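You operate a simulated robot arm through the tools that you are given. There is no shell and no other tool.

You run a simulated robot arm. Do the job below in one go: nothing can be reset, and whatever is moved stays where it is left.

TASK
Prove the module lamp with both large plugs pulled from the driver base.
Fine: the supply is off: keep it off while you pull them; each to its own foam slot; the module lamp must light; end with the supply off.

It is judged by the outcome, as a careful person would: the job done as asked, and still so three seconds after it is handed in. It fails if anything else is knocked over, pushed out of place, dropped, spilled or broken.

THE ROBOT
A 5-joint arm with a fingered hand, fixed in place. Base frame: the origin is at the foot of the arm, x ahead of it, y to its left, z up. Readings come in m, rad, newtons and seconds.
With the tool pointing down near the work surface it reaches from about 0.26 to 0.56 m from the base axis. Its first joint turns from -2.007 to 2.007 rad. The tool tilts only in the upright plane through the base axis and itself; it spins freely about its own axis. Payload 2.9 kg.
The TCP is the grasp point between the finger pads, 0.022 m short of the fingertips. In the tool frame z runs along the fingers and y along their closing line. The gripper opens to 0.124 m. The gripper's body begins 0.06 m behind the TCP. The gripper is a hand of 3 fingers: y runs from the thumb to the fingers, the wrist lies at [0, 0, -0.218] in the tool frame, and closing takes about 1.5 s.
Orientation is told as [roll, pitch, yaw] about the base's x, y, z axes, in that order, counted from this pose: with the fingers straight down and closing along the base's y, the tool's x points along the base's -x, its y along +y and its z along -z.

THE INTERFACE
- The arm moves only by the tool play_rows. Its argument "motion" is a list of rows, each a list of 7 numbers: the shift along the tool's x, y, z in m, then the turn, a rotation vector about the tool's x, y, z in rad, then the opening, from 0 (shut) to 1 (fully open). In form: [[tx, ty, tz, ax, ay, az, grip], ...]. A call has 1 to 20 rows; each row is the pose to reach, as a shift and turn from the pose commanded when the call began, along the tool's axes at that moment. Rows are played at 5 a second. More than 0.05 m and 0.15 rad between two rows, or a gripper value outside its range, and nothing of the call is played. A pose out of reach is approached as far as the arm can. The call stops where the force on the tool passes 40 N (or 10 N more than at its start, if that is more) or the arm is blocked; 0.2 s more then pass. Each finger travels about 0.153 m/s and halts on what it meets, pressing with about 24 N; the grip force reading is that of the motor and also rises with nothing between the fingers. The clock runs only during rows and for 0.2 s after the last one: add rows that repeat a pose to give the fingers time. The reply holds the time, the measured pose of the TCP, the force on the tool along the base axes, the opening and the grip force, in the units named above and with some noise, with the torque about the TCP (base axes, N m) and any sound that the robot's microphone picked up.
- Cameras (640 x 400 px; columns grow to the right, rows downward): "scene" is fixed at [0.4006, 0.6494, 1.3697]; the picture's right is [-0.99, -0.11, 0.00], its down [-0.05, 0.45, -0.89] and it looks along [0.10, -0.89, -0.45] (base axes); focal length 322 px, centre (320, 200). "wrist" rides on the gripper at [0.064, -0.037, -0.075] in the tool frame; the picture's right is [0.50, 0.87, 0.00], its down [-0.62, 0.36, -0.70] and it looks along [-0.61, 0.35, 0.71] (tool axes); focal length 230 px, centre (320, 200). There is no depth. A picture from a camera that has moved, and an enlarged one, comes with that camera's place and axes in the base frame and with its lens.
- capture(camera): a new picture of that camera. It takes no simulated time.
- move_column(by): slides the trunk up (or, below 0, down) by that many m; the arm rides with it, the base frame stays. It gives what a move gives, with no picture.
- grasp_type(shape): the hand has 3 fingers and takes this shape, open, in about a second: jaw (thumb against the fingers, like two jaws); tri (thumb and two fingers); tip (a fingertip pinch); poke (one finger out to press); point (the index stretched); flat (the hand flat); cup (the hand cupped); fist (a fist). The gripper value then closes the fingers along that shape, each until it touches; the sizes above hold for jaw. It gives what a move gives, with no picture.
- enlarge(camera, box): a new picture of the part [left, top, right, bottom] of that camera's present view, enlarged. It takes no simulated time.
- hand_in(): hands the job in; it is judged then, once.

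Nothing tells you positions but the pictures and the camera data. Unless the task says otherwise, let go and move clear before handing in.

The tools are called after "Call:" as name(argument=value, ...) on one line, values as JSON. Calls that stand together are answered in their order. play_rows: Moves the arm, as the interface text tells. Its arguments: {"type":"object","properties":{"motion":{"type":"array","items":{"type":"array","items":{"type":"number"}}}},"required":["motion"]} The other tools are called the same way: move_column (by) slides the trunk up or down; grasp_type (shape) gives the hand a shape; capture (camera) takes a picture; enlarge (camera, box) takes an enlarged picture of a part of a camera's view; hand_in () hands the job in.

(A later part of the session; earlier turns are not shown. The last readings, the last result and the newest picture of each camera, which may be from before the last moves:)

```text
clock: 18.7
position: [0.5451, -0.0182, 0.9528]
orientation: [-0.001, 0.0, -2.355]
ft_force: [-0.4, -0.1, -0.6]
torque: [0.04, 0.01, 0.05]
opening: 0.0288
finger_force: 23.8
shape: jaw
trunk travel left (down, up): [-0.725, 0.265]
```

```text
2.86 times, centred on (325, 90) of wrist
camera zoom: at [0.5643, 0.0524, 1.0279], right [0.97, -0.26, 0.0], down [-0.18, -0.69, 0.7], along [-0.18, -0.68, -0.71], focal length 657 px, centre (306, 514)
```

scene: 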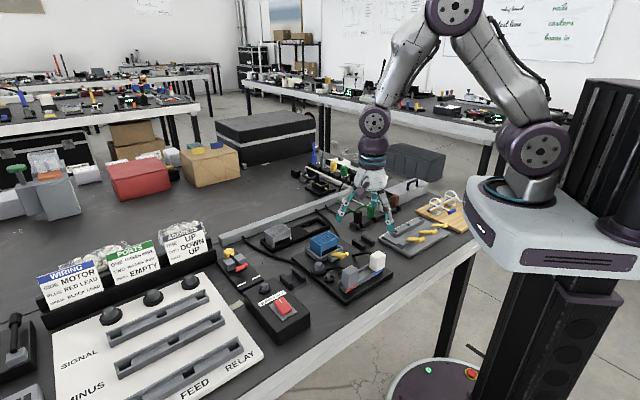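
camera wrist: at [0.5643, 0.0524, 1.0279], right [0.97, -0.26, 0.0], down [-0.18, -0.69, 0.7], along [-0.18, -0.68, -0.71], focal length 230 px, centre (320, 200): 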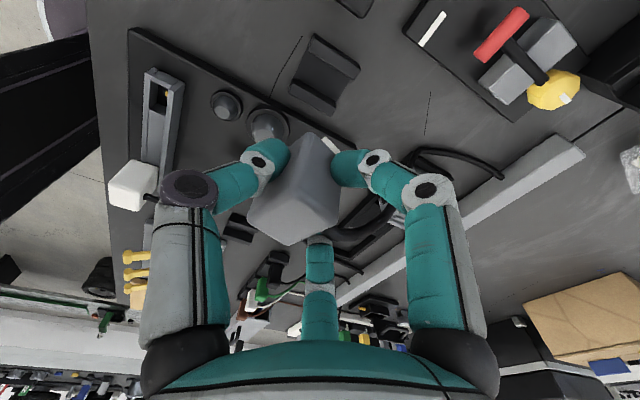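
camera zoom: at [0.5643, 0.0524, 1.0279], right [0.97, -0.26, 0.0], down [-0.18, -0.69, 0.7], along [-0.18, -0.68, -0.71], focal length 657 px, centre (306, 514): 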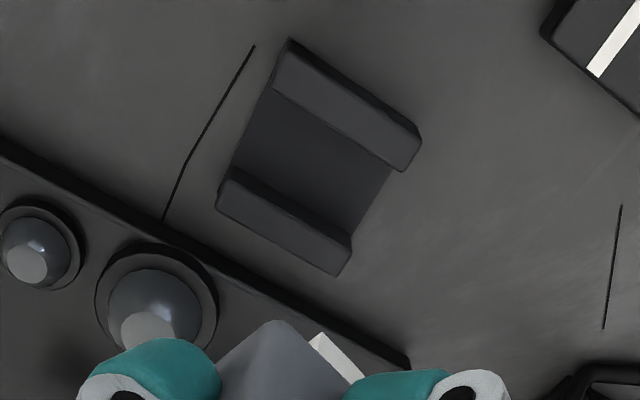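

Call:
enlarge(camera="wrist", box=[300, 30, 350, 75])

Call:
enlarge(camera="scene", box=[305, 215, 345, 250])

Call:
enlarge(camera="scene", box=[305, 210, 345, 235])

Call:
enlarge(camera="scene", box=[270, 262, 310, 295])

Call:
enlarge(camera="scene", box=[280, 205, 330, 250])

```text
8.89 times, centred on (325, 52) of wrist
camera zoom: at [0.5643, 0.0524, 1.0279], right [0.97, -0.26, 0.0], down [-0.18, -0.69, 0.7], along [-0.18, -0.68, -0.71], focal length 2045 px, centre (276, 1511)
```

zoom: 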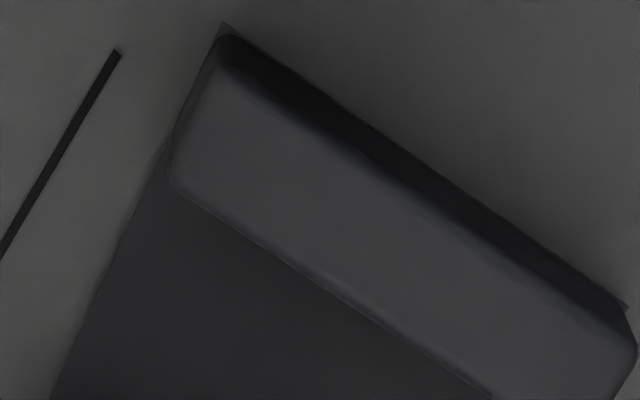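

```text
11.43 times, centred on (325, 232) of scene
camera zoom: at [0.4006, 0.6494, 1.3697], right [-0.99, -0.11, 0.0], down [-0.05, 0.45, -0.89], along [0.1, -0.89, -0.45], focal length 3676 px, centre (263, -171)
```

zoom: 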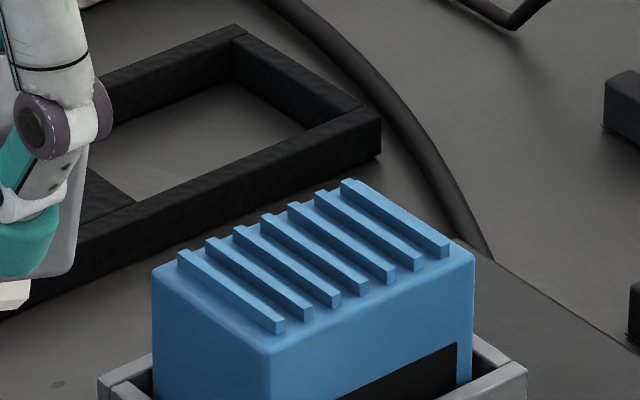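

```text
16.00 times, centred on (325, 222) of scene
camera zoom: at [0.4006, 0.6494, 1.3697], right [-0.99, -0.11, 0.0], down [-0.05, 0.45, -0.89], along [0.1, -0.89, -0.45], focal length 5147 px, centre (240, -160)
```

zoom: 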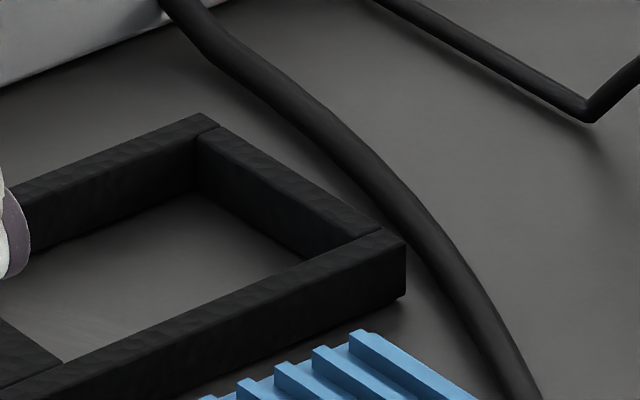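

```text
12.12 times, centred on (290, 278) of scene
camera zoom: at [0.4006, 0.6494, 1.3697], right [-0.99, -0.11, 0.0], down [-0.05, 0.45, -0.89], along [0.1, -0.89, -0.45], focal length 3899 px, centre (684, -752)
```

zoom: 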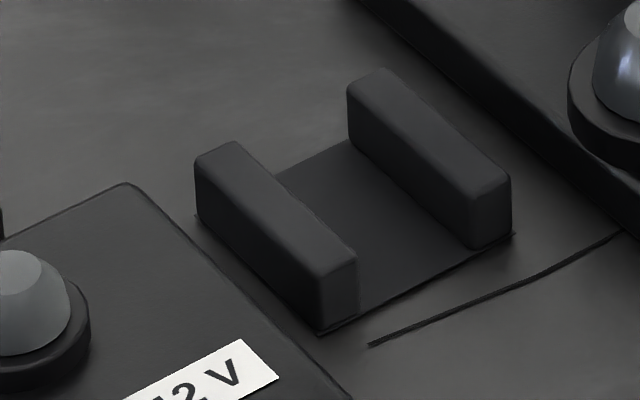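

```text
8.89 times, centred on (305, 228) of scene
camera zoom: at [0.4006, 0.6494, 1.3697], right [-0.99, -0.11, 0.0], down [-0.05, 0.45, -0.89], along [0.1, -0.89, -0.45], focal length 2859 px, centre (453, -44)
```

zoom: 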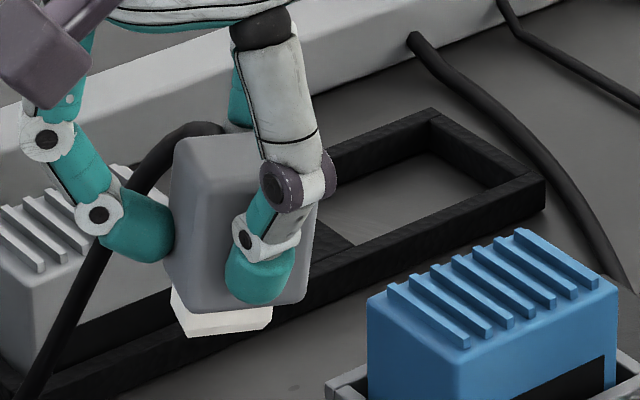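

Call:
enlarge(camera="wrist", box=[240, 120, 370, 260])

Call:
enlarge(camera="wrist", box=[295, 60, 345, 95])

```text
2.86 times, centred on (305, 190) of wrist
camera zoom: at [0.5643, 0.0524, 1.0279], right [0.97, -0.26, 0.0], down [-0.18, -0.69, 0.7], along [-0.18, -0.68, -0.71], focal length 657 px, centre (363, 229)
```

zoom: 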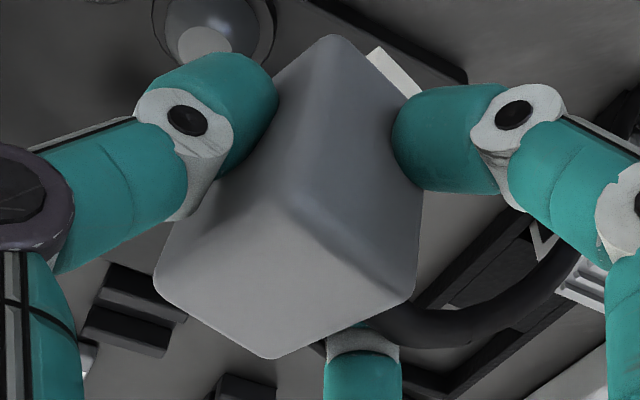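

```text
11.43 times, centred on (320, 78) of wrist
camera zoom: at [0.5643, 0.0524, 1.0279], right [0.97, -0.26, 0.0], down [-0.18, -0.69, 0.7], along [-0.18, -0.68, -0.71], focal length 2629 px, centre (320, 1600)
```

zoom: 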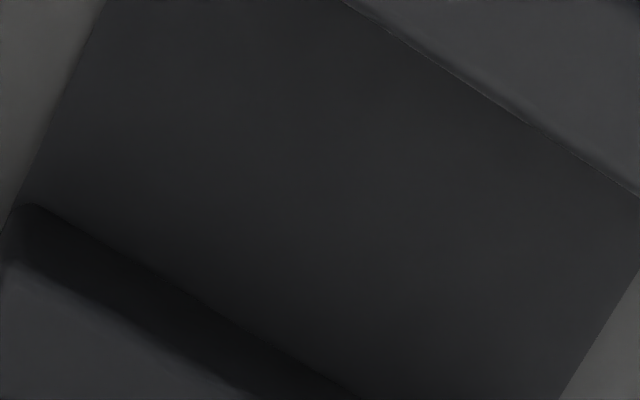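

Call:
enlarge(camera="scene", box=[290, 210, 314, 236])

```text
15.38 times, centred on (302, 223) of scene
camera zoom: at [0.4006, 0.6494, 1.3697], right [-0.99, -0.11, 0.0], down [-0.05, 0.45, -0.89], along [0.1, -0.89, -0.45], focal length 4949 px, centre (597, -154)
```

zoom: 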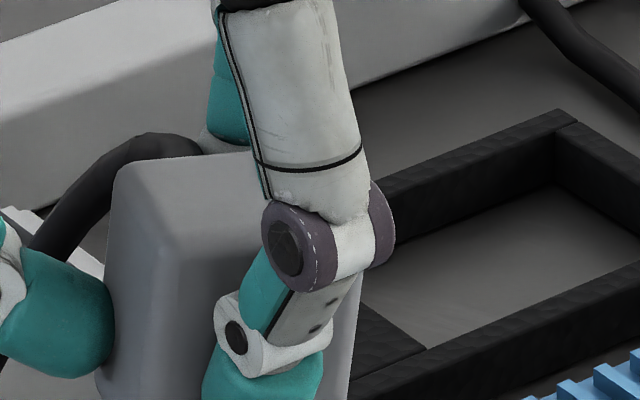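

I measure foam 1's gap at about 30 mm, centred near s=0.376, n=0.399, with walls only about 14 mm tall. The tongue goes between the walls and the body rests above them. I'll lower partway and check.

Call:
play_rows(motion=[[0, 0, 0.025, 0, 0, 0, 0], [0, 0, 0.05, 0, 0, 0, 0], [0, 0, 0.07, 0, 0, 0, 0], [0, 0, 0.088, 0, 0, 0, 0], [0, 0, 0.088, 0, 0, 0, 0]])

Call:
capture(camera="wrist")

Call:
enlarge(camera="scene", box=[260, 230, 330, 295])

Call:
enlarge(camera="wrist", box=[240, 40, 400, 240])

```text
clock: 19.9
position: [0.544, -0.0192, 0.8625]
orientation: [0.0, 0.0, -2.355]
ft_force: [0.7, -0.9, -0.2]
torque: [-0.04, 0.01, -0.02]
opening: 0.0288
finger_force: 24.1
shape: jaw
trunk travel left (down, up): [-0.725, 0.265]
```

```text
taken
camera wrist: at [0.5636, 0.0503, 0.939], right [0.97, -0.26, 0.0], down [-0.18, -0.69, 0.7], along [-0.18, -0.68, -0.71], focal length 230 px, centre (320, 200)
```

wrist: 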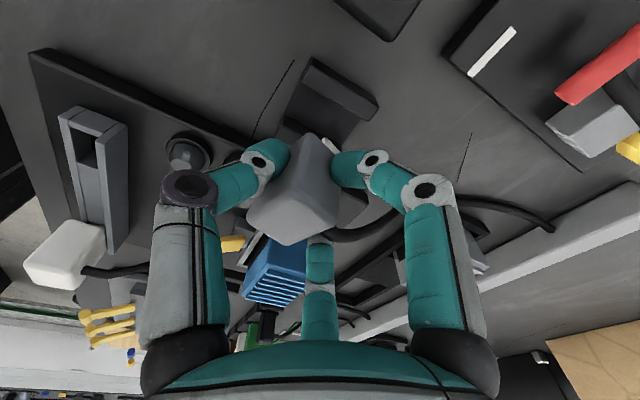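

```text
6.15 times, centred on (295, 262) of scene
camera zoom: at [0.4006, 0.6494, 1.3697], right [-0.99, -0.11, 0.0], down [-0.05, 0.45, -0.89], along [0.1, -0.89, -0.45], focal length 1980 px, centre (474, -185)
```

zoom: 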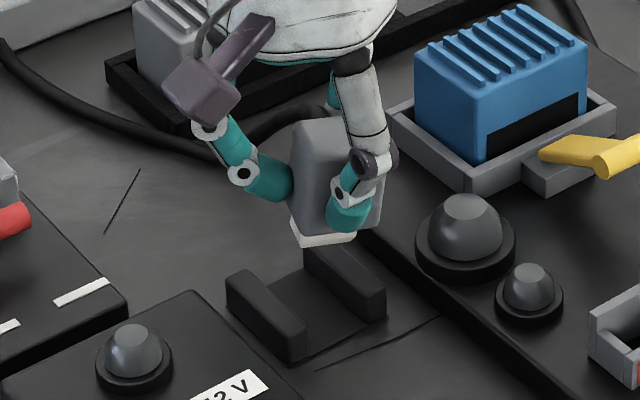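

```text
2.00 times, centred on (320, 140) of wrist
camera zoom: at [0.5636, 0.0503, 0.939], right [0.97, -0.26, 0.0], down [-0.18, -0.69, 0.7], along [-0.18, -0.68, -0.71], focal length 460 px, centre (320, 320)
```

zoom: 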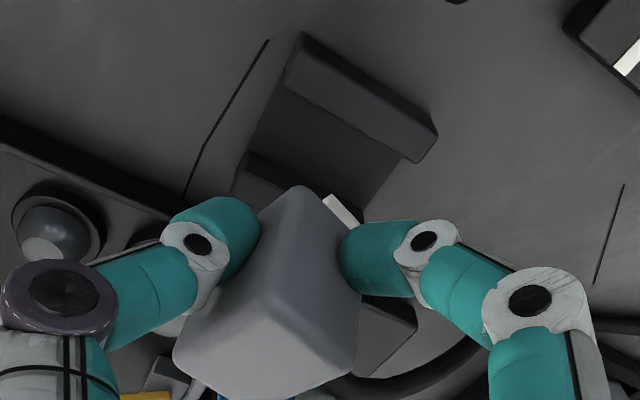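

The plug is yawed about 18° clockwise in the grip and leans slightly. I'll turn the hand back by that amount and shift so the tongue sits over the gap.

Call:
play_rows(motion=[[0.003, -0.003, 0, 0, 0, -0.105, 0], [0.005, -0.005, 0, 0, 0, -0.21, 0], [0.007, -0.0067, 0, 0, 0, -0.31, 0], [0.007, -0.0067, 0, 0, 0, -0.31, 0]])

Call:
enlarge(camera="scene", box=[265, 235, 325, 295])

Call:
enlarge(camera="wrist", box=[240, 40, 400, 240])

```text
clock: 20.9
position: [0.5463, -0.0097, 0.8642]
orientation: [-0.001, -0.001, -2.044]
ft_force: [0.0, -0.4, -0.1]
torque: [0.01, -0.03, 0.0]
opening: 0.0288
finger_force: 23.8
shape: jaw
trunk travel left (down, up): [-0.725, 0.265]
```

```text
6.67 times, centred on (295, 265) of scene
camera zoom: at [0.4006, 0.6494, 1.3697], right [-0.99, -0.11, 0.0], down [-0.05, 0.45, -0.89], along [0.1, -0.89, -0.45], focal length 2144 px, centre (487, -233)
```

zoom: 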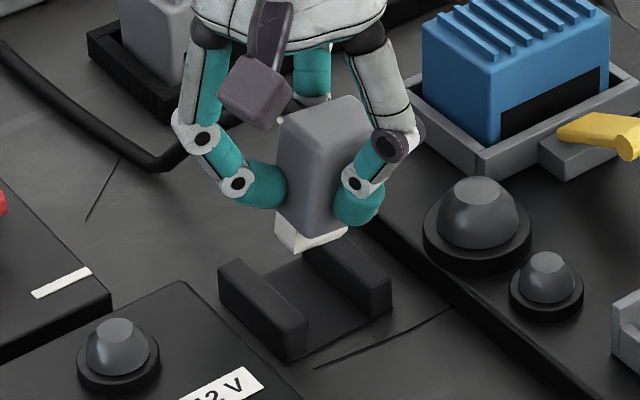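

```text
2.00 times, centred on (320, 140) of wrist
camera zoom: at [0.5422, 0.0636, 0.9394], right [1.0, 0.05, 0.0], down [0.04, -0.71, 0.7], along [0.04, -0.7, -0.71], focal length 460 px, centre (320, 320)
```

zoom: 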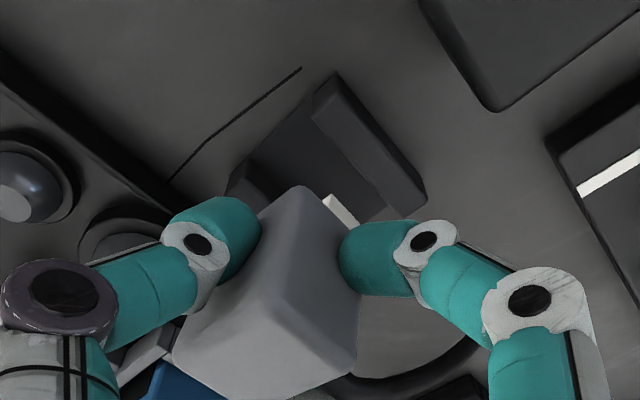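

The plug now lines up with the foam gap. I'll lower further and check once the tongue is just at the wall tops.

Call:
play_rows(motion=[[0, 0, 0.008, 0, 0, 0, 0], [0, 0, 0.016, 0, 0, 0, 0], [0, 0, 0.02, 0, 0, 0, 0]])

Call:
enlarge(camera="scene", box=[275, 245, 320, 290])

Call:
enlarge(camera="wrist", box=[240, 40, 400, 240])

```text
clock: 21.7
position: [0.5457, -0.0099, 0.8444]
orientation: [-0.001, 0.0, -2.046]
ft_force: [1.1, 0.3, 1.2]
torque: [-0.02, -0.03, 0.04]
opening: 0.0288
finger_force: 24.3
shape: jaw
trunk travel left (down, up): [-0.725, 0.265]
```

```text
8.89 times, centred on (298, 268) of scene
camera zoom: at [0.4006, 0.6494, 1.3697], right [-0.99, -0.11, 0.0], down [-0.05, 0.45, -0.89], along [0.1, -0.89, -0.45], focal length 2859 px, centre (520, -400)
```

zoom: 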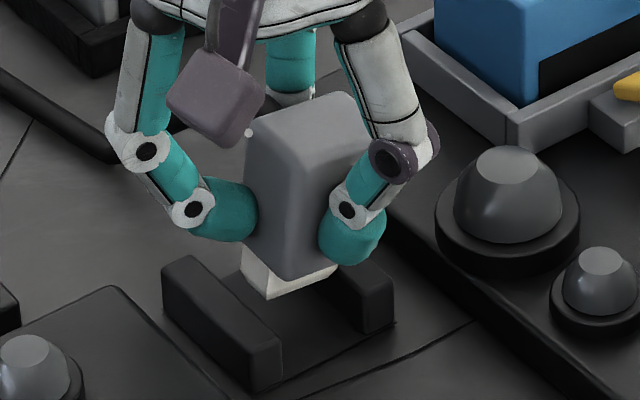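

```text
2.00 times, centred on (320, 140) of wrist
camera zoom: at [0.542, 0.0632, 0.9199], right [1.0, 0.05, 0.0], down [0.03, -0.71, 0.7], along [0.03, -0.7, -0.71], focal length 460 px, centre (320, 320)
```

zoom: 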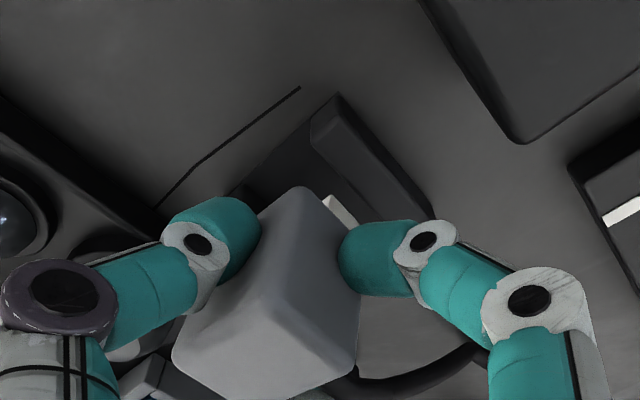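

The tongue is between the walls with a couple of millimetres each side. I'll continue down gently until it touches.

Call:
play_rows(motion=[[0.001, 0.0003, 0.004, 0, 0, 0, 0], [0.001, 0.0003, 0.007, 0, 0, 0, 0], [0.001, 0.0003, 0.01, 0, 0, 0, 0]])

Call:
enlarge(camera="scene", box=[275, 245, 320, 290])

```text
clock: 22.5
position: [0.5469, -0.0079, 0.8347]
orientation: [0.002, 0.0, -2.046]
ft_force: [-0.5, -1.2, -0.7]
torque: [-0.02, -0.03, -0.01]
opening: 0.0287
finger_force: 24.0
shape: jaw
trunk travel left (down, up): [-0.725, 0.265]
```

```text
8.89 times, centred on (298, 268) of scene
camera zoom: at [0.4006, 0.6494, 1.3697], right [-0.99, -0.11, 0.0], down [-0.05, 0.45, -0.89], along [0.1, -0.89, -0.45], focal length 2859 px, centre (520, -400)
```

zoom: 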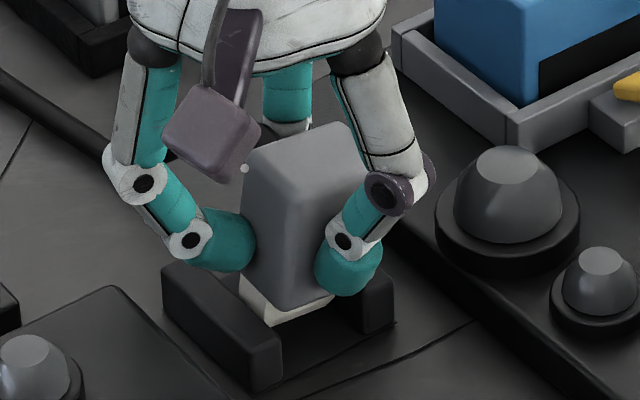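

Call:
play_rows(motion=[[0, 0, 0.0015, 0, 0, 0, 0], [0, 0, 0.003, 0, 0, 0, 0], [0, 0, 0.004, 0, 0, 0, 0]])

Call:
enlarge(camera="scene", box=[275, 245, 320, 290])

```text
clock: 23.3
position: [0.5468, -0.0083, 0.8298]
orientation: [0.001, -0.001, -2.046]
ft_force: [4.3, 3.5, 8.2]
torque: [-0.02, -0.02, 0.09]
opening: 0.0293
finger_force: 23.9
shape: jaw
trunk travel left (down, up): [-0.725, 0.265]
```

```text
8.89 times, centred on (298, 268) of scene
camera zoom: at [0.4006, 0.6494, 1.3697], right [-0.99, -0.11, 0.0], down [-0.05, 0.45, -0.89], along [0.1, -0.89, -0.45], focal length 2859 px, centre (520, -400)
```

zoom: 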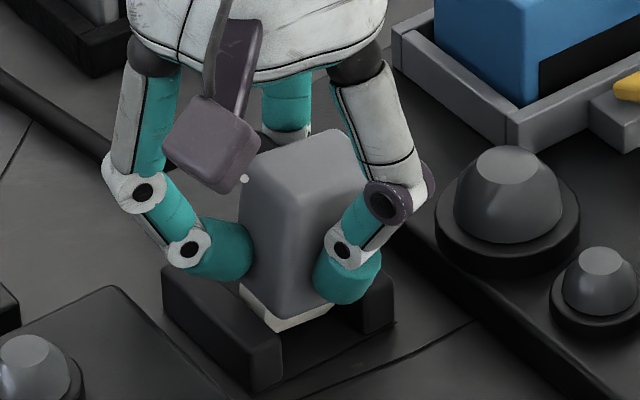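

Contact at about 8 N and the plug is straightening up. One more small press with a slight relief toward +s, then I'll release.

Call:
play_rows(motion=[[0.001, 0.0003, 0.001, 0, 0, 0, 0], [0.001, 0.0003, 0.0015, 0, 0, 0, 0]])

Call:
enlarge(camera="scene", box=[275, 245, 320, 290])

```text
clock: 23.9
position: [0.5468, -0.0081, 0.8294]
orientation: [0.002, 0.0, -2.044]
ft_force: [3.5, 1.0, 11.1]
torque: [-0.02, 0.16, 0.09]
opening: 0.029
finger_force: 23.9
shape: jaw
trunk travel left (down, up): [-0.725, 0.265]
```

```text
8.89 times, centred on (298, 268) of scene
camera zoom: at [0.4006, 0.6494, 1.3697], right [-0.99, -0.11, 0.0], down [-0.05, 0.45, -0.89], along [0.1, -0.89, -0.45], focal length 2859 px, centre (520, -400)
```

zoom: 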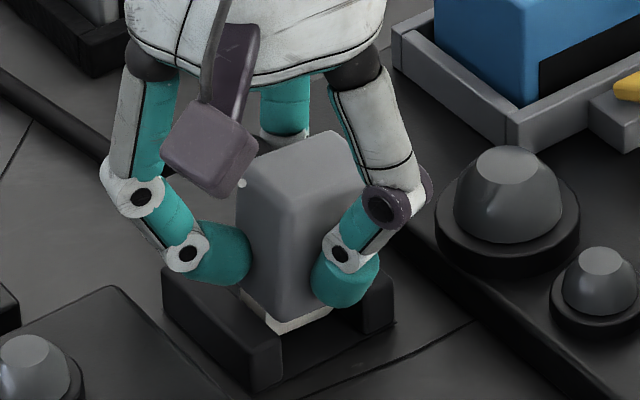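

The plug is nearly upright in the slot. I'll open just enough to free it, since the supply box is close by.

Call:
play_rows(motion=[[0, 0, 0, 0, 0, 0, 0.28], [0, 0, 0, 0, 0, 0, 0.34], [0, 0, 0, 0, 0, 0, 0.4], [0, 0, 0, 0, 0, 0, 0.44], [0, 0, 0, 0, 0, 0, 0.44]])

Call:
enlarge(camera="scene", box=[265, 235, 325, 295])

Call:
capture(camera="wrist")

```text
clock: 25.1
position: [0.5468, -0.0071, 0.8291]
orientation: [0.0, 0.0, -2.044]
ft_force: [-1.0, -0.6, 0.4]
torque: [0.01, -0.01, -0.04]
opening: 0.0535
finger_force: 0.0
shape: jaw
trunk travel left (down, up): [-0.725, 0.265]
```

```text
6.67 times, centred on (295, 265) of scene
camera zoom: at [0.4006, 0.6494, 1.3697], right [-0.99, -0.11, 0.0], down [-0.05, 0.45, -0.89], along [0.1, -0.89, -0.45], focal length 2144 px, centre (487, -233)
```

zoom: 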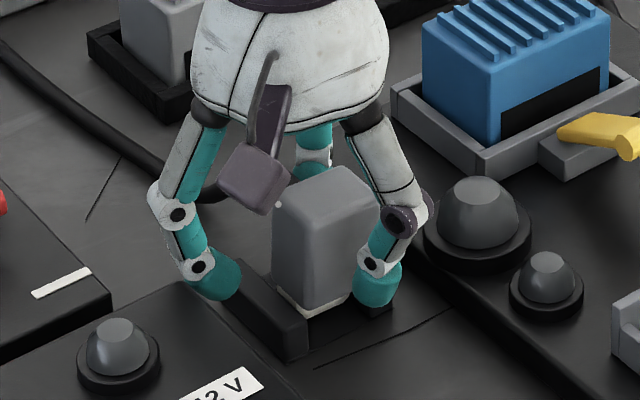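

```text
taken
camera wrist: at [0.544, 0.0648, 0.9048], right [1.0, 0.05, 0.0], down [0.03, -0.71, 0.7], along [0.03, -0.7, -0.71], focal length 230 px, centre (320, 200)
```

wrist: 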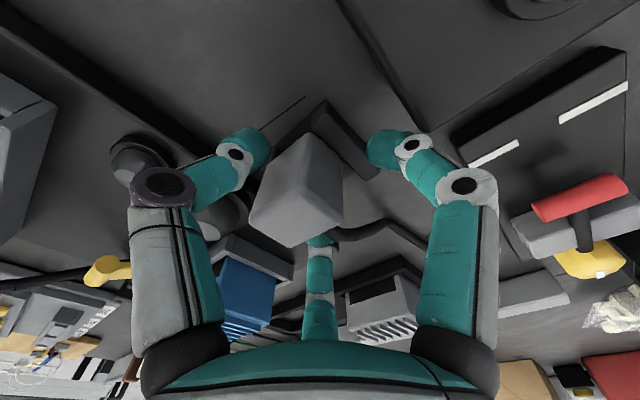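

The grey plug stands upright by itself in foam 1. I'll lift straight up and check.

Call:
play_rows(motion=[[0, 0, -0.01, 0, 0, 0, 0.44], [0, 0, -0.025, 0, 0, 0, 0.44], [0, 0, -0.05, 0, 0, 0, 0.44], [0, 0, -0.08, 0, 0, 0, 0.5], [0, 0, -0.115, 0, 0, 0, 0.5]])

Call:
enlarge(camera="scene", box=[265, 235, 325, 295])

Call:
capture(camera="wrist")

```text
clock: 26.3
position: [0.5453, -0.0048, 0.9431]
orientation: [-0.001, -0.001, -2.046]
ft_force: [-0.6, 0.7, -0.1]
torque: [0.0, -0.02, 0.03]
opening: 0.0618
finger_force: 0.1
shape: jaw
trunk travel left (down, up): [-0.725, 0.265]
```

```text
6.67 times, centred on (295, 265) of scene
camera zoom: at [0.4006, 0.6494, 1.3697], right [-0.99, -0.11, 0.0], down [-0.05, 0.45, -0.89], along [0.1, -0.89, -0.45], focal length 2144 px, centre (487, -233)
```

zoom: 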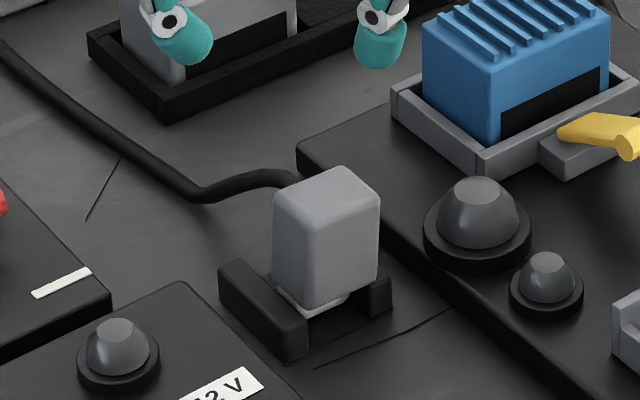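

```text
taken
camera wrist: at [0.5426, 0.0672, 1.0186], right [1.0, 0.05, 0.0], down [0.03, -0.71, 0.7], along [0.03, -0.7, -0.71], focal length 230 px, centre (320, 200)
```

wrist: 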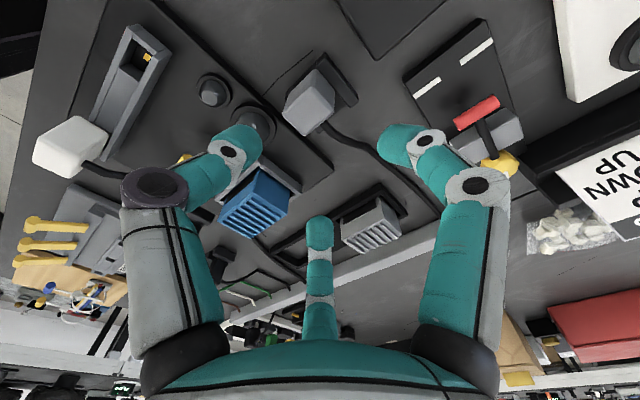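

Grey plug is done and standing in its slot. Next I'll travel over to the white plug, turning the hand back square to the rail, and look.

Call:
play_rows(motion=[[-0.024, -0.0285, 0, 0, 0, 0.05, 0.55], [-0.05, -0.0594, 0, 0, 0, 0.11, 0.55], [-0.076, -0.0902, 0, 0, 0, 0.17, 0.55], [-0.102, -0.121, 0, 0, 0, 0.23, 0.55], [-0.126, -0.1495, 0.002, 0, 0, 0.28, 0.55], [-0.1444, -0.1713, 0.0045, 0, 0, 0.31, 0.55], [-0.1444, -0.1713, 0.0045, 0, 0, 0.31, 0.55]])

Call:
capture(camera="wrist")

Call:
enlarge(camera="wrist", box=[280, 50, 370, 160])

Call:
enlarge(camera="scene", box=[330, 170, 420, 280])

```text
clock: 27.9
position: [0.3328, -0.0583, 0.9413]
orientation: [-0.001, 0.0, -2.357]
ft_force: [0.5, -0.4, 0.4]
torque: [-0.03, -0.01, 0.0]
opening: 0.0678
finger_force: 0.0
shape: jaw
trunk travel left (down, up): [-0.725, 0.265]
```

```text
taken
camera wrist: at [0.3528, 0.0129, 1.0168], right [0.97, -0.26, 0.0], down [-0.18, -0.69, 0.7], along [-0.18, -0.68, -0.71], focal length 230 px, centre (320, 200)
```

wrist: 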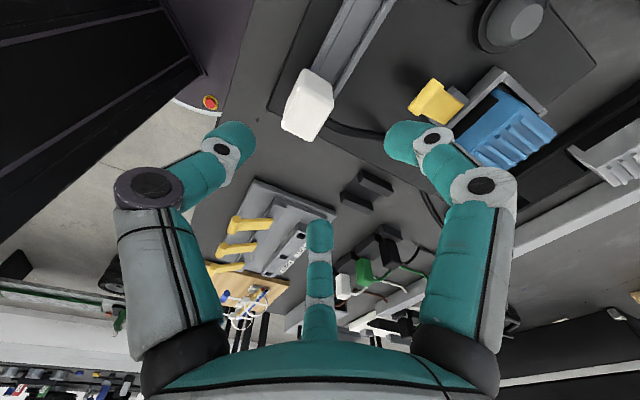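

```text
3.64 times, centred on (325, 105) of wrist
camera zoom: at [0.3528, 0.0129, 1.0168], right [0.97, -0.26, 0.0], down [-0.18, -0.69, 0.7], along [-0.18, -0.68, -0.71], focal length 837 px, centre (302, 546)
```

zoom: 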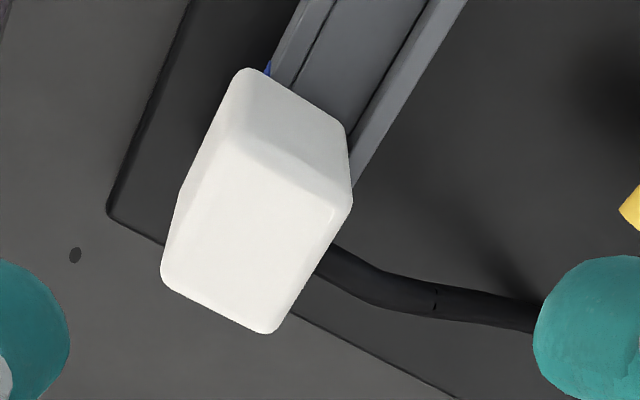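

```text
3.64 times, centred on (375, 225) of scene
camera zoom: at [0.4006, 0.6494, 1.3697], right [-0.99, -0.11, 0.0], down [-0.05, 0.45, -0.89], along [0.1, -0.89, -0.45], focal length 1170 px, centre (120, 109)
```

zoom: 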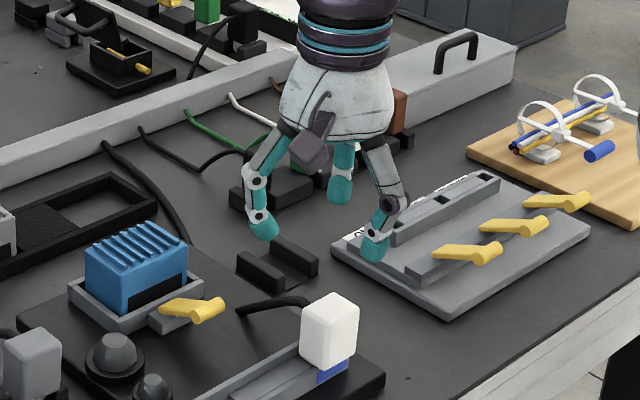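

The white plug is centred near s=0.192, n=0.268. I'll also measure foam 2 from here before gripping.

Call:
enlarge(camera="wrist", box=[325, 155, 405, 225])

Call:
play_rows(motion=[[-0.0012, -0.002, 0.02, 0, 0, 0, 0.55], [-0.0023, -0.0039, 0.045, 0, 0, 0, 0.55], [-0.0023, -0.0039, 0.065, 0, 0, 0, 0.55], [-0.0023, -0.0039, 0.082, 0, 0, 0, 0.55], [-0.0023, -0.0039, 0.096, 0, 0, 0, 0.55], [-0.0023, -0.0039, 0.096, 0, 0, 0, 0.55]])

Call:
capture(camera="wrist")

Call:
enlarge(camera="scene", box=[330, 200, 420, 290])

```text
5.71 times, centred on (365, 190) of wrist
camera zoom: at [0.3528, 0.0129, 1.0168], right [0.97, -0.26, 0.0], down [-0.18, -0.69, 0.7], along [-0.18, -0.68, -0.71], focal length 1315 px, centre (63, 257)
```

zoom: 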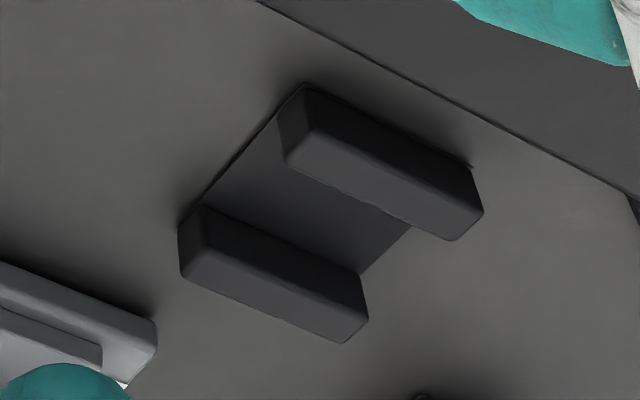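

```text
clock: 29.3
position: [0.324, -0.0563, 0.8429]
orientation: [0.0, -0.001, -2.358]
ft_force: [-1.0, 0.3, -0.9]
torque: [-0.02, 0.0, 0.04]
opening: 0.0678
finger_force: 0.0
shape: jaw
trunk travel left (down, up): [-0.725, 0.265]
```

```text
taken
camera wrist: at [0.3431, 0.0137, 0.9196], right [0.97, -0.26, 0.0], down [-0.18, -0.69, 0.7], along [-0.18, -0.68, -0.71], focal length 230 px, centre (320, 200)
```

wrist: 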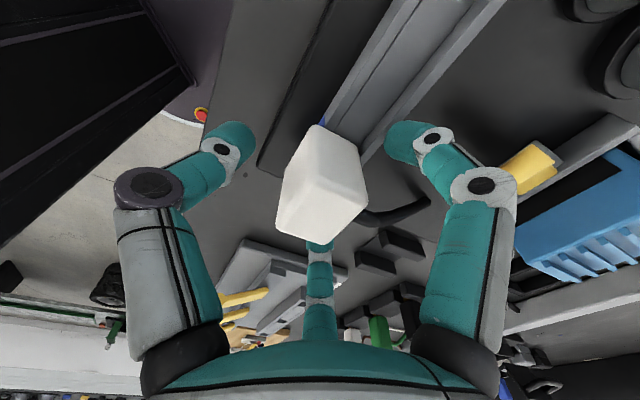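

```text
4.44 times, centred on (375, 245) of scene
camera zoom: at [0.4006, 0.6494, 1.3697], right [-0.99, -0.11, 0.0], down [-0.05, 0.45, -0.89], along [0.1, -0.89, -0.45], focal length 1430 px, centre (76, 0)
```

zoom: 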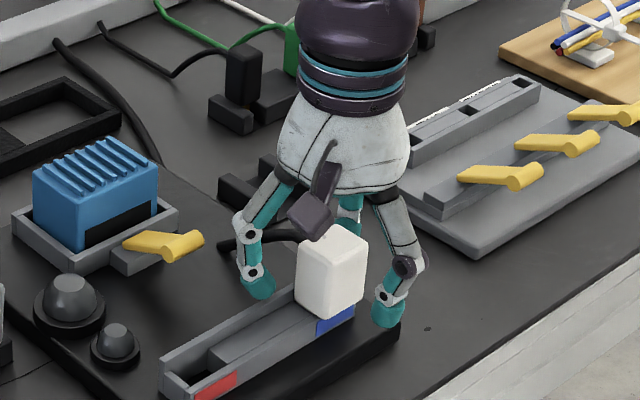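

Call:
play_rows(motion=[[0.0015, 0.002, 0, 0, 0, 0, 0.55], [0.003, 0.004, 0, 0, 0, 0, 0.55], [0.003, 0.004, 0, 0, 0, 0, 0.55]])

Call:
enlarge(camera="wrist", box=[220, 80, 440, 270])

```text
clock: 30.1
position: [0.3287, -0.0579, 0.8428]
orientation: [-0.001, 0.0, -2.356]
ft_force: [0.7, 0.3, -0.5]
torque: [0.0, -0.03, 0.0]
opening: 0.0677
finger_force: 0.1
shape: jaw
trunk travel left (down, up): [-0.725, 0.265]
```

```text
2.11 times, centred on (330, 175) of wrist
camera zoom: at [0.3482, 0.0132, 0.9187], right [0.97, -0.26, 0.0], down [-0.18, -0.69, 0.7], along [-0.18, -0.68, -0.71], focal length 484 px, centre (299, 253)
```

zoom: 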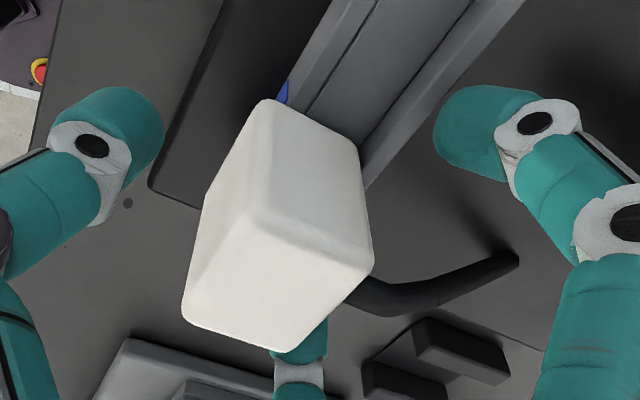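

Call:
play_rows(motion=[[0.001, -0.0015, 0, 0, 0, 0, 0.5], [0.001, -0.0015, 0, 0, 0, 0, 0.4], [0.001, -0.0015, 0, 0, 0, 0, 0.3], [0.001, -0.0015, 0, 0, 0, 0, 0.2], [0.001, -0.0015, 0, 0, 0, 0, 0.1], [0.001, -0.0015, 0, 0, 0, 0, 0], [0.001, -0.0015, 0, 0, 0, 0, 0], [0.001, -0.0015, 0, 0, 0, 0, 0]])

Call:
enlarge(camera="wrist", box=[220, 80, 440, 270])

Call:
enlarge(camera="scene", box=[335, 220, 405, 290])

```text
clock: 31.9
position: [0.3297, -0.0551, 0.8426]
orientation: [-0.002, 0.0, -2.356]
ft_force: [-1.6, -6.0, 0.8]
torque: [-0.15, 0.04, 0.04]
opening: 0.0306
finger_force: 24.1
shape: jaw
trunk travel left (down, up): [-0.725, 0.265]
```

```text
2.11 times, centred on (330, 175) of wrist
camera zoom: at [0.3484, 0.0146, 0.9187], right [0.97, -0.26, 0.0], down [-0.18, -0.69, 0.7], along [-0.18, -0.68, -0.71], focal length 484 px, centre (299, 253)
```

zoom: 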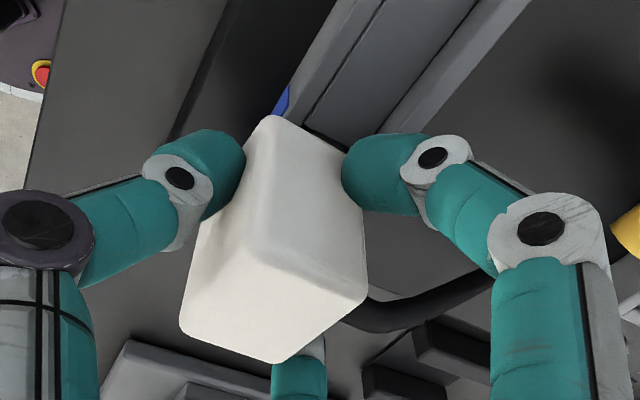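

```text
5.71 times, centred on (370, 255) of scene
camera zoom: at [0.4006, 0.6494, 1.3697], right [-0.99, -0.11, 0.0], down [-0.05, 0.45, -0.89], along [0.1, -0.89, -0.45], focal length 1838 px, centre (34, -114)
```

zoom: 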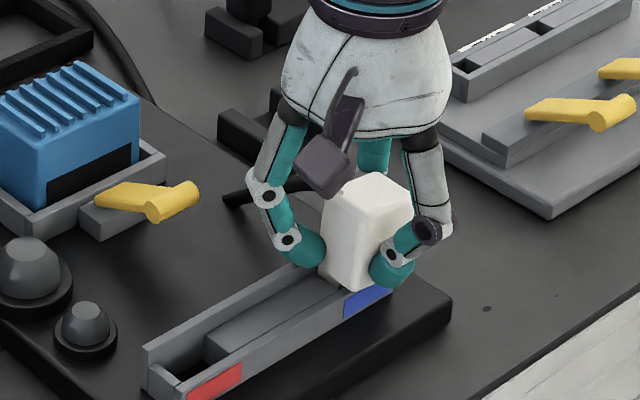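

Gripped. Now I'll pull the white plug straight up.

Call:
play_rows(motion=[[0, 0, -0.003, 0, 0, 0, 0], [0, 0, -0.006, 0, 0, 0, 0], [0, 0, -0.01, 0, 0, 0, 0], [0, 0, -0.015, 0, 0, 0, 0], [0, 0, -0.02, 0, 0, 0, 0], [0, 0, -0.03, 0, 0, 0, 0], [0, 0, -0.045, 0, 0, 0, 0], [0, 0, -0.06, 0, 0, 0, 0]])

Call:
capture(camera="wrist")

Call:
enlarge(camera="scene", box=[335, 190, 405, 260])

Call:
enlarge(camera="wrist", box=[230, 80, 420, 260])

```text
clock: 33.7
position: [0.3298, -0.056, 0.9037]
orientation: [0.0, 0.0, -2.356]
ft_force: [-0.9, -0.1, -0.3]
torque: [0.0, 0.0, 0.0]
opening: 0.0286
finger_force: 23.9
shape: jaw
trunk travel left (down, up): [-0.725, 0.265]
```

```text
taken
camera wrist: at [0.3498, 0.0147, 0.9788], right [0.97, -0.26, 0.0], down [-0.18, -0.69, 0.7], along [-0.18, -0.68, -0.71], focal length 230 px, centre (320, 200)
```

wrist: 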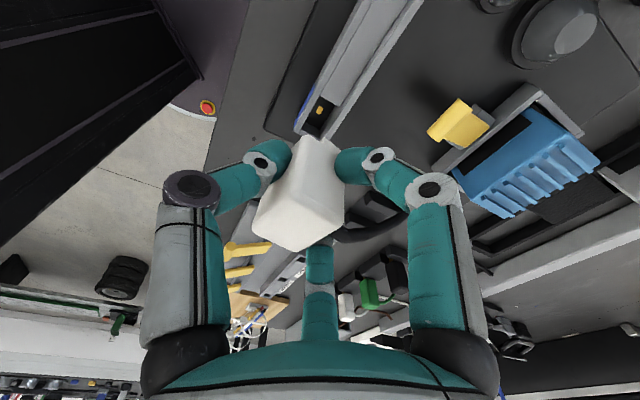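

```text
5.71 times, centred on (370, 225) of scene
camera zoom: at [0.4006, 0.6494, 1.3697], right [-0.99, -0.11, 0.0], down [-0.05, 0.45, -0.89], along [0.1, -0.89, -0.45], focal length 1838 px, centre (34, 57)
```

zoom: 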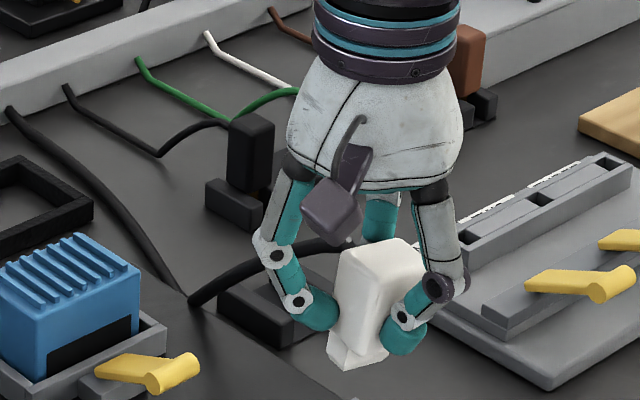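

```text
2.22 times, centred on (325, 170) of wrist
camera zoom: at [0.3498, 0.0147, 0.9788], right [0.97, -0.26, 0.0], down [-0.18, -0.69, 0.7], along [-0.18, -0.68, -0.71], focal length 511 px, centre (309, 267)
```

zoom: 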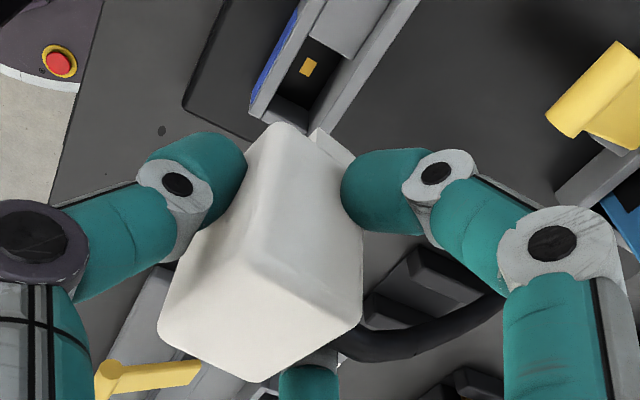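

The white plug is out too, held with the same small lean and yaw. Foam 2's gap is centred near s=0.1075, n=0.398, so I'll carry it over there, turning the hand slightly to square it.

Call:
play_rows(motion=[[-0.01, 0.015, -0.01, 0, 0, 0, 0], [-0.03, 0.045, -0.01, 0, 0, -0.08, 0], [-0.055, 0.08, -0.01, 0, 0, -0.16, 0], [-0.072, 0.105, -0.005, 0, 0, -0.22, 0], [-0.082, 0.119, 0.0, 0, 0, -0.245, 0], [-0.082, 0.119, 0.015, 0, 0, -0.245, 0], [-0.082, 0.119, 0.025, 0, 0, -0.245, 0], [-0.082, 0.119, 0.025, 0, 0, -0.245, 0]])

Call:
capture(camera="wrist")

Call:
enlarge(camera="scene", box=[335, 180, 405, 250])

Call:
enlarge(camera="wrist", box=[240, 60, 400, 240])

```text
clock: 35.5
position: [0.3552, -0.198, 0.8787]
orientation: [0.0, 0.001, -2.109]
ft_force: [0.1, 0.9, 0.0]
torque: [-0.02, 0.01, -0.04]
opening: 0.0289
finger_force: 23.8
shape: jaw
trunk travel left (down, up): [-0.725, 0.265]
```

```text
taken
camera wrist: at [0.3564, -0.1238, 0.9544], right [1.0, -0.02, 0.0], down [-0.01, -0.71, 0.7], along [-0.01, -0.7, -0.71], focal length 230 px, centre (320, 200)
```

wrist: 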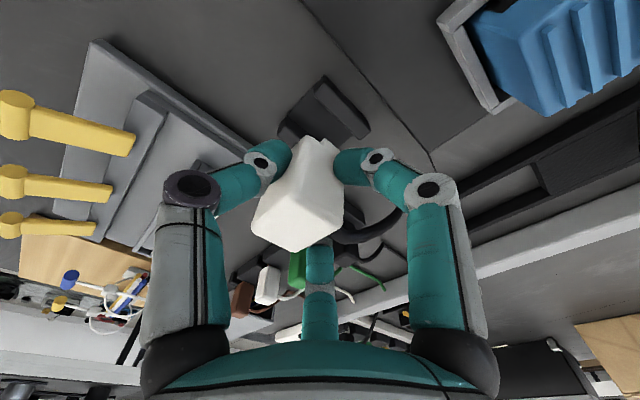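

```text
5.71 times, centred on (370, 215) of scene
camera zoom: at [0.4006, 0.6494, 1.3697], right [-0.99, -0.11, 0.0], down [-0.05, 0.45, -0.89], along [0.1, -0.89, -0.45], focal length 1838 px, centre (34, 114)
```

zoom: 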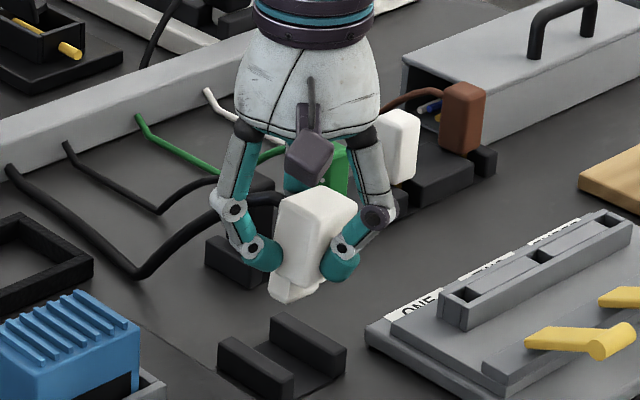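

```text
2.22 times, centred on (320, 150) of wrist
camera zoom: at [0.3564, -0.1238, 0.9544], right [1.0, -0.02, 0.0], down [-0.01, -0.71, 0.7], along [-0.01, -0.7, -0.71], focal length 511 px, centre (320, 311)
```

zoom: 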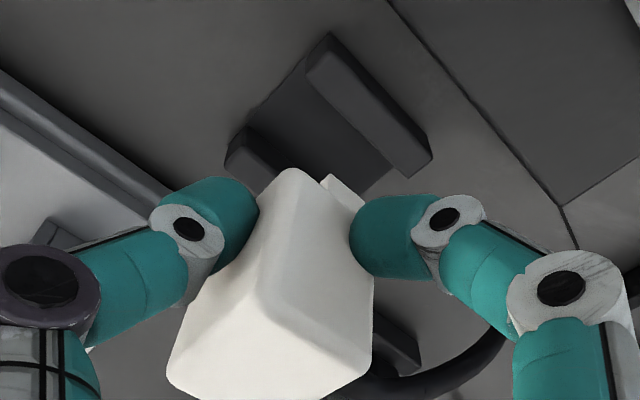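

Call:
play_rows(motion=[[0, 0, 0.01, 0, 0, 0, 0], [0, 0, 0.019, 0, 0, 0, 0], [0, 0, 0.019, 0, 0, 0, 0]])

Call:
enlarge(camera="scene", box=[350, 205, 410, 260])

Call:
enlarge(camera="wrist", box=[240, 60, 400, 240])

```text
clock: 36.3
position: [0.3549, -0.1973, 0.8594]
orientation: [-0.001, -0.001, -2.11]
ft_force: [-0.2, 0.1, -0.7]
torque: [-0.03, 0.04, -0.02]
opening: 0.0285
finger_force: 24.2
shape: jaw
trunk travel left (down, up): [-0.725, 0.265]
```

```text
7.27 times, centred on (380, 232) of scene
camera zoom: at [0.4006, 0.6494, 1.3697], right [-0.99, -0.11, 0.0], down [-0.05, 0.45, -0.89], along [0.1, -0.89, -0.45], focal length 2339 px, centre (-116, -36)
```

zoom: 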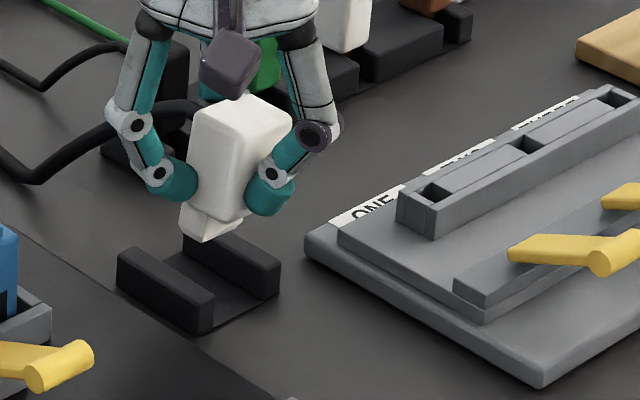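

```text
2.22 times, centred on (320, 150) of wrist
camera zoom: at [0.3564, -0.1242, 0.9354], right [1.0, -0.02, 0.0], down [-0.01, -0.71, 0.7], along [-0.01, -0.7, -0.71], focal length 511 px, centre (320, 311)
```

zoom: 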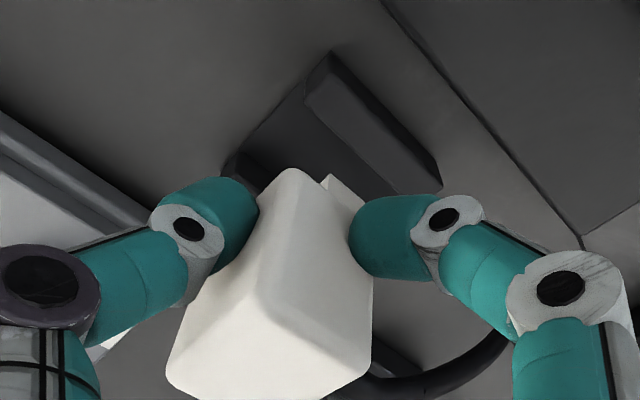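

The tongue sits a few millimetres toward -s of the gap centre. I'll shift it, lower to wall-top height and recheck.

Call:
play_rows(motion=[[0.0025, -0.0004, 0.0, 0, 0, 0, 0], [0.0049, -0.0008, 0.006, 0, 0, 0, 0], [0.0049, -0.0008, 0.014, 0, 0, 0, 0], [0.0049, -0.0008, 0.014, 0, 0, 0, 0]])

Call:
enlarge(camera="scene", box=[355, 215, 395, 255])

Call:
enlarge(camera="wrist", box=[240, 60, 400, 240])

```text
clock: 37.3
position: [0.3558, -0.1927, 0.8465]
orientation: [0.0, 0.0, -2.11]
ft_force: [0.4, 0.5, -0.3]
torque: [0.02, 0.01, -0.03]
opening: 0.0286
finger_force: 24.0
shape: jaw
trunk travel left (down, up): [-0.725, 0.265]
```

```text
10.00 times, centred on (375, 235) of scene
camera zoom: at [0.4006, 0.6494, 1.3697], right [-0.99, -0.11, 0.0], down [-0.05, 0.45, -0.89], along [0.1, -0.89, -0.45], focal length 3217 px, centre (-230, -150)
```

zoom: 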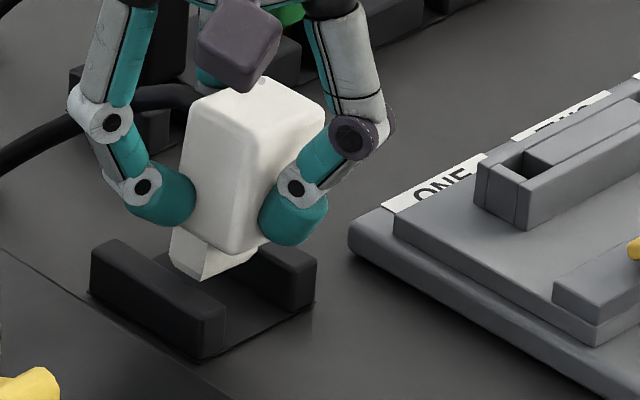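

```text
2.22 times, centred on (320, 150) of wrist
camera zoom: at [0.3576, -0.1194, 0.921], right [1.0, -0.02, 0.0], down [-0.01, -0.71, 0.7], along [-0.01, -0.7, -0.71], focal length 511 px, centre (320, 311)
```

zoom: 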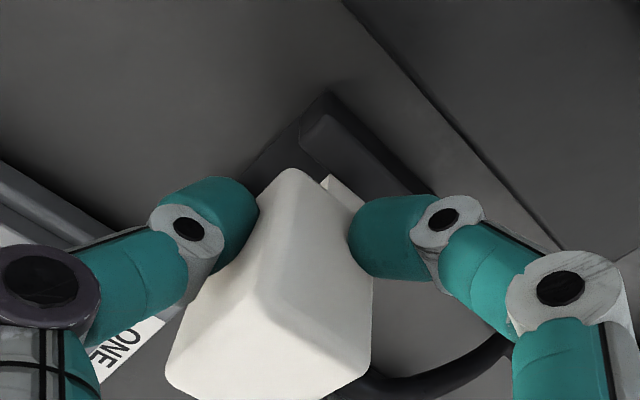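

Call:
play_rows(motion=[[0.0019, 0.0005, 0.0, 0, 0, 0, 0], [0.0019, 0.0005, 0.004, 0, 0, 0, 0], [0.0019, 0.0005, 0.006, 0, 0, 0, 0], [0.0019, 0.0005, 0.006, 0, 0, 0, 0]])

Call:
enlarge(camera="scene", box=[355, 215, 395, 255])

```text
clock: 38.3
position: [0.357, -0.1931, 0.8402]
orientation: [0.001, 0.001, -2.11]
ft_force: [0.6, -0.4, 12.3]
torque: [0.06, -0.06, 0.04]
opening: 0.0291
finger_force: 24.6
shape: jaw
trunk travel left (down, up): [-0.725, 0.265]
```

```text
10.00 times, centred on (375, 235) of scene
camera zoom: at [0.4006, 0.6494, 1.3697], right [-0.99, -0.11, 0.0], down [-0.05, 0.45, -0.89], along [0.1, -0.89, -0.45], focal length 3217 px, centre (-230, -150)
```

zoom: 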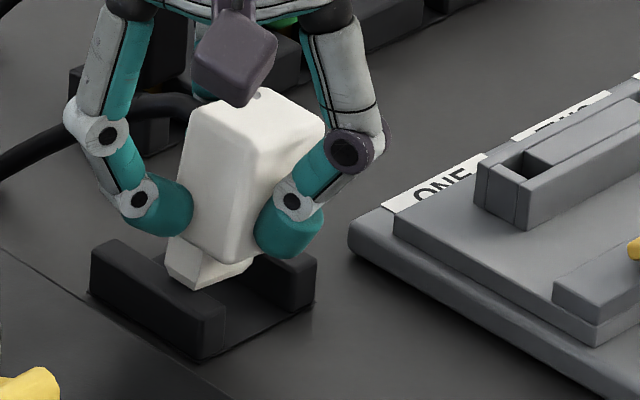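

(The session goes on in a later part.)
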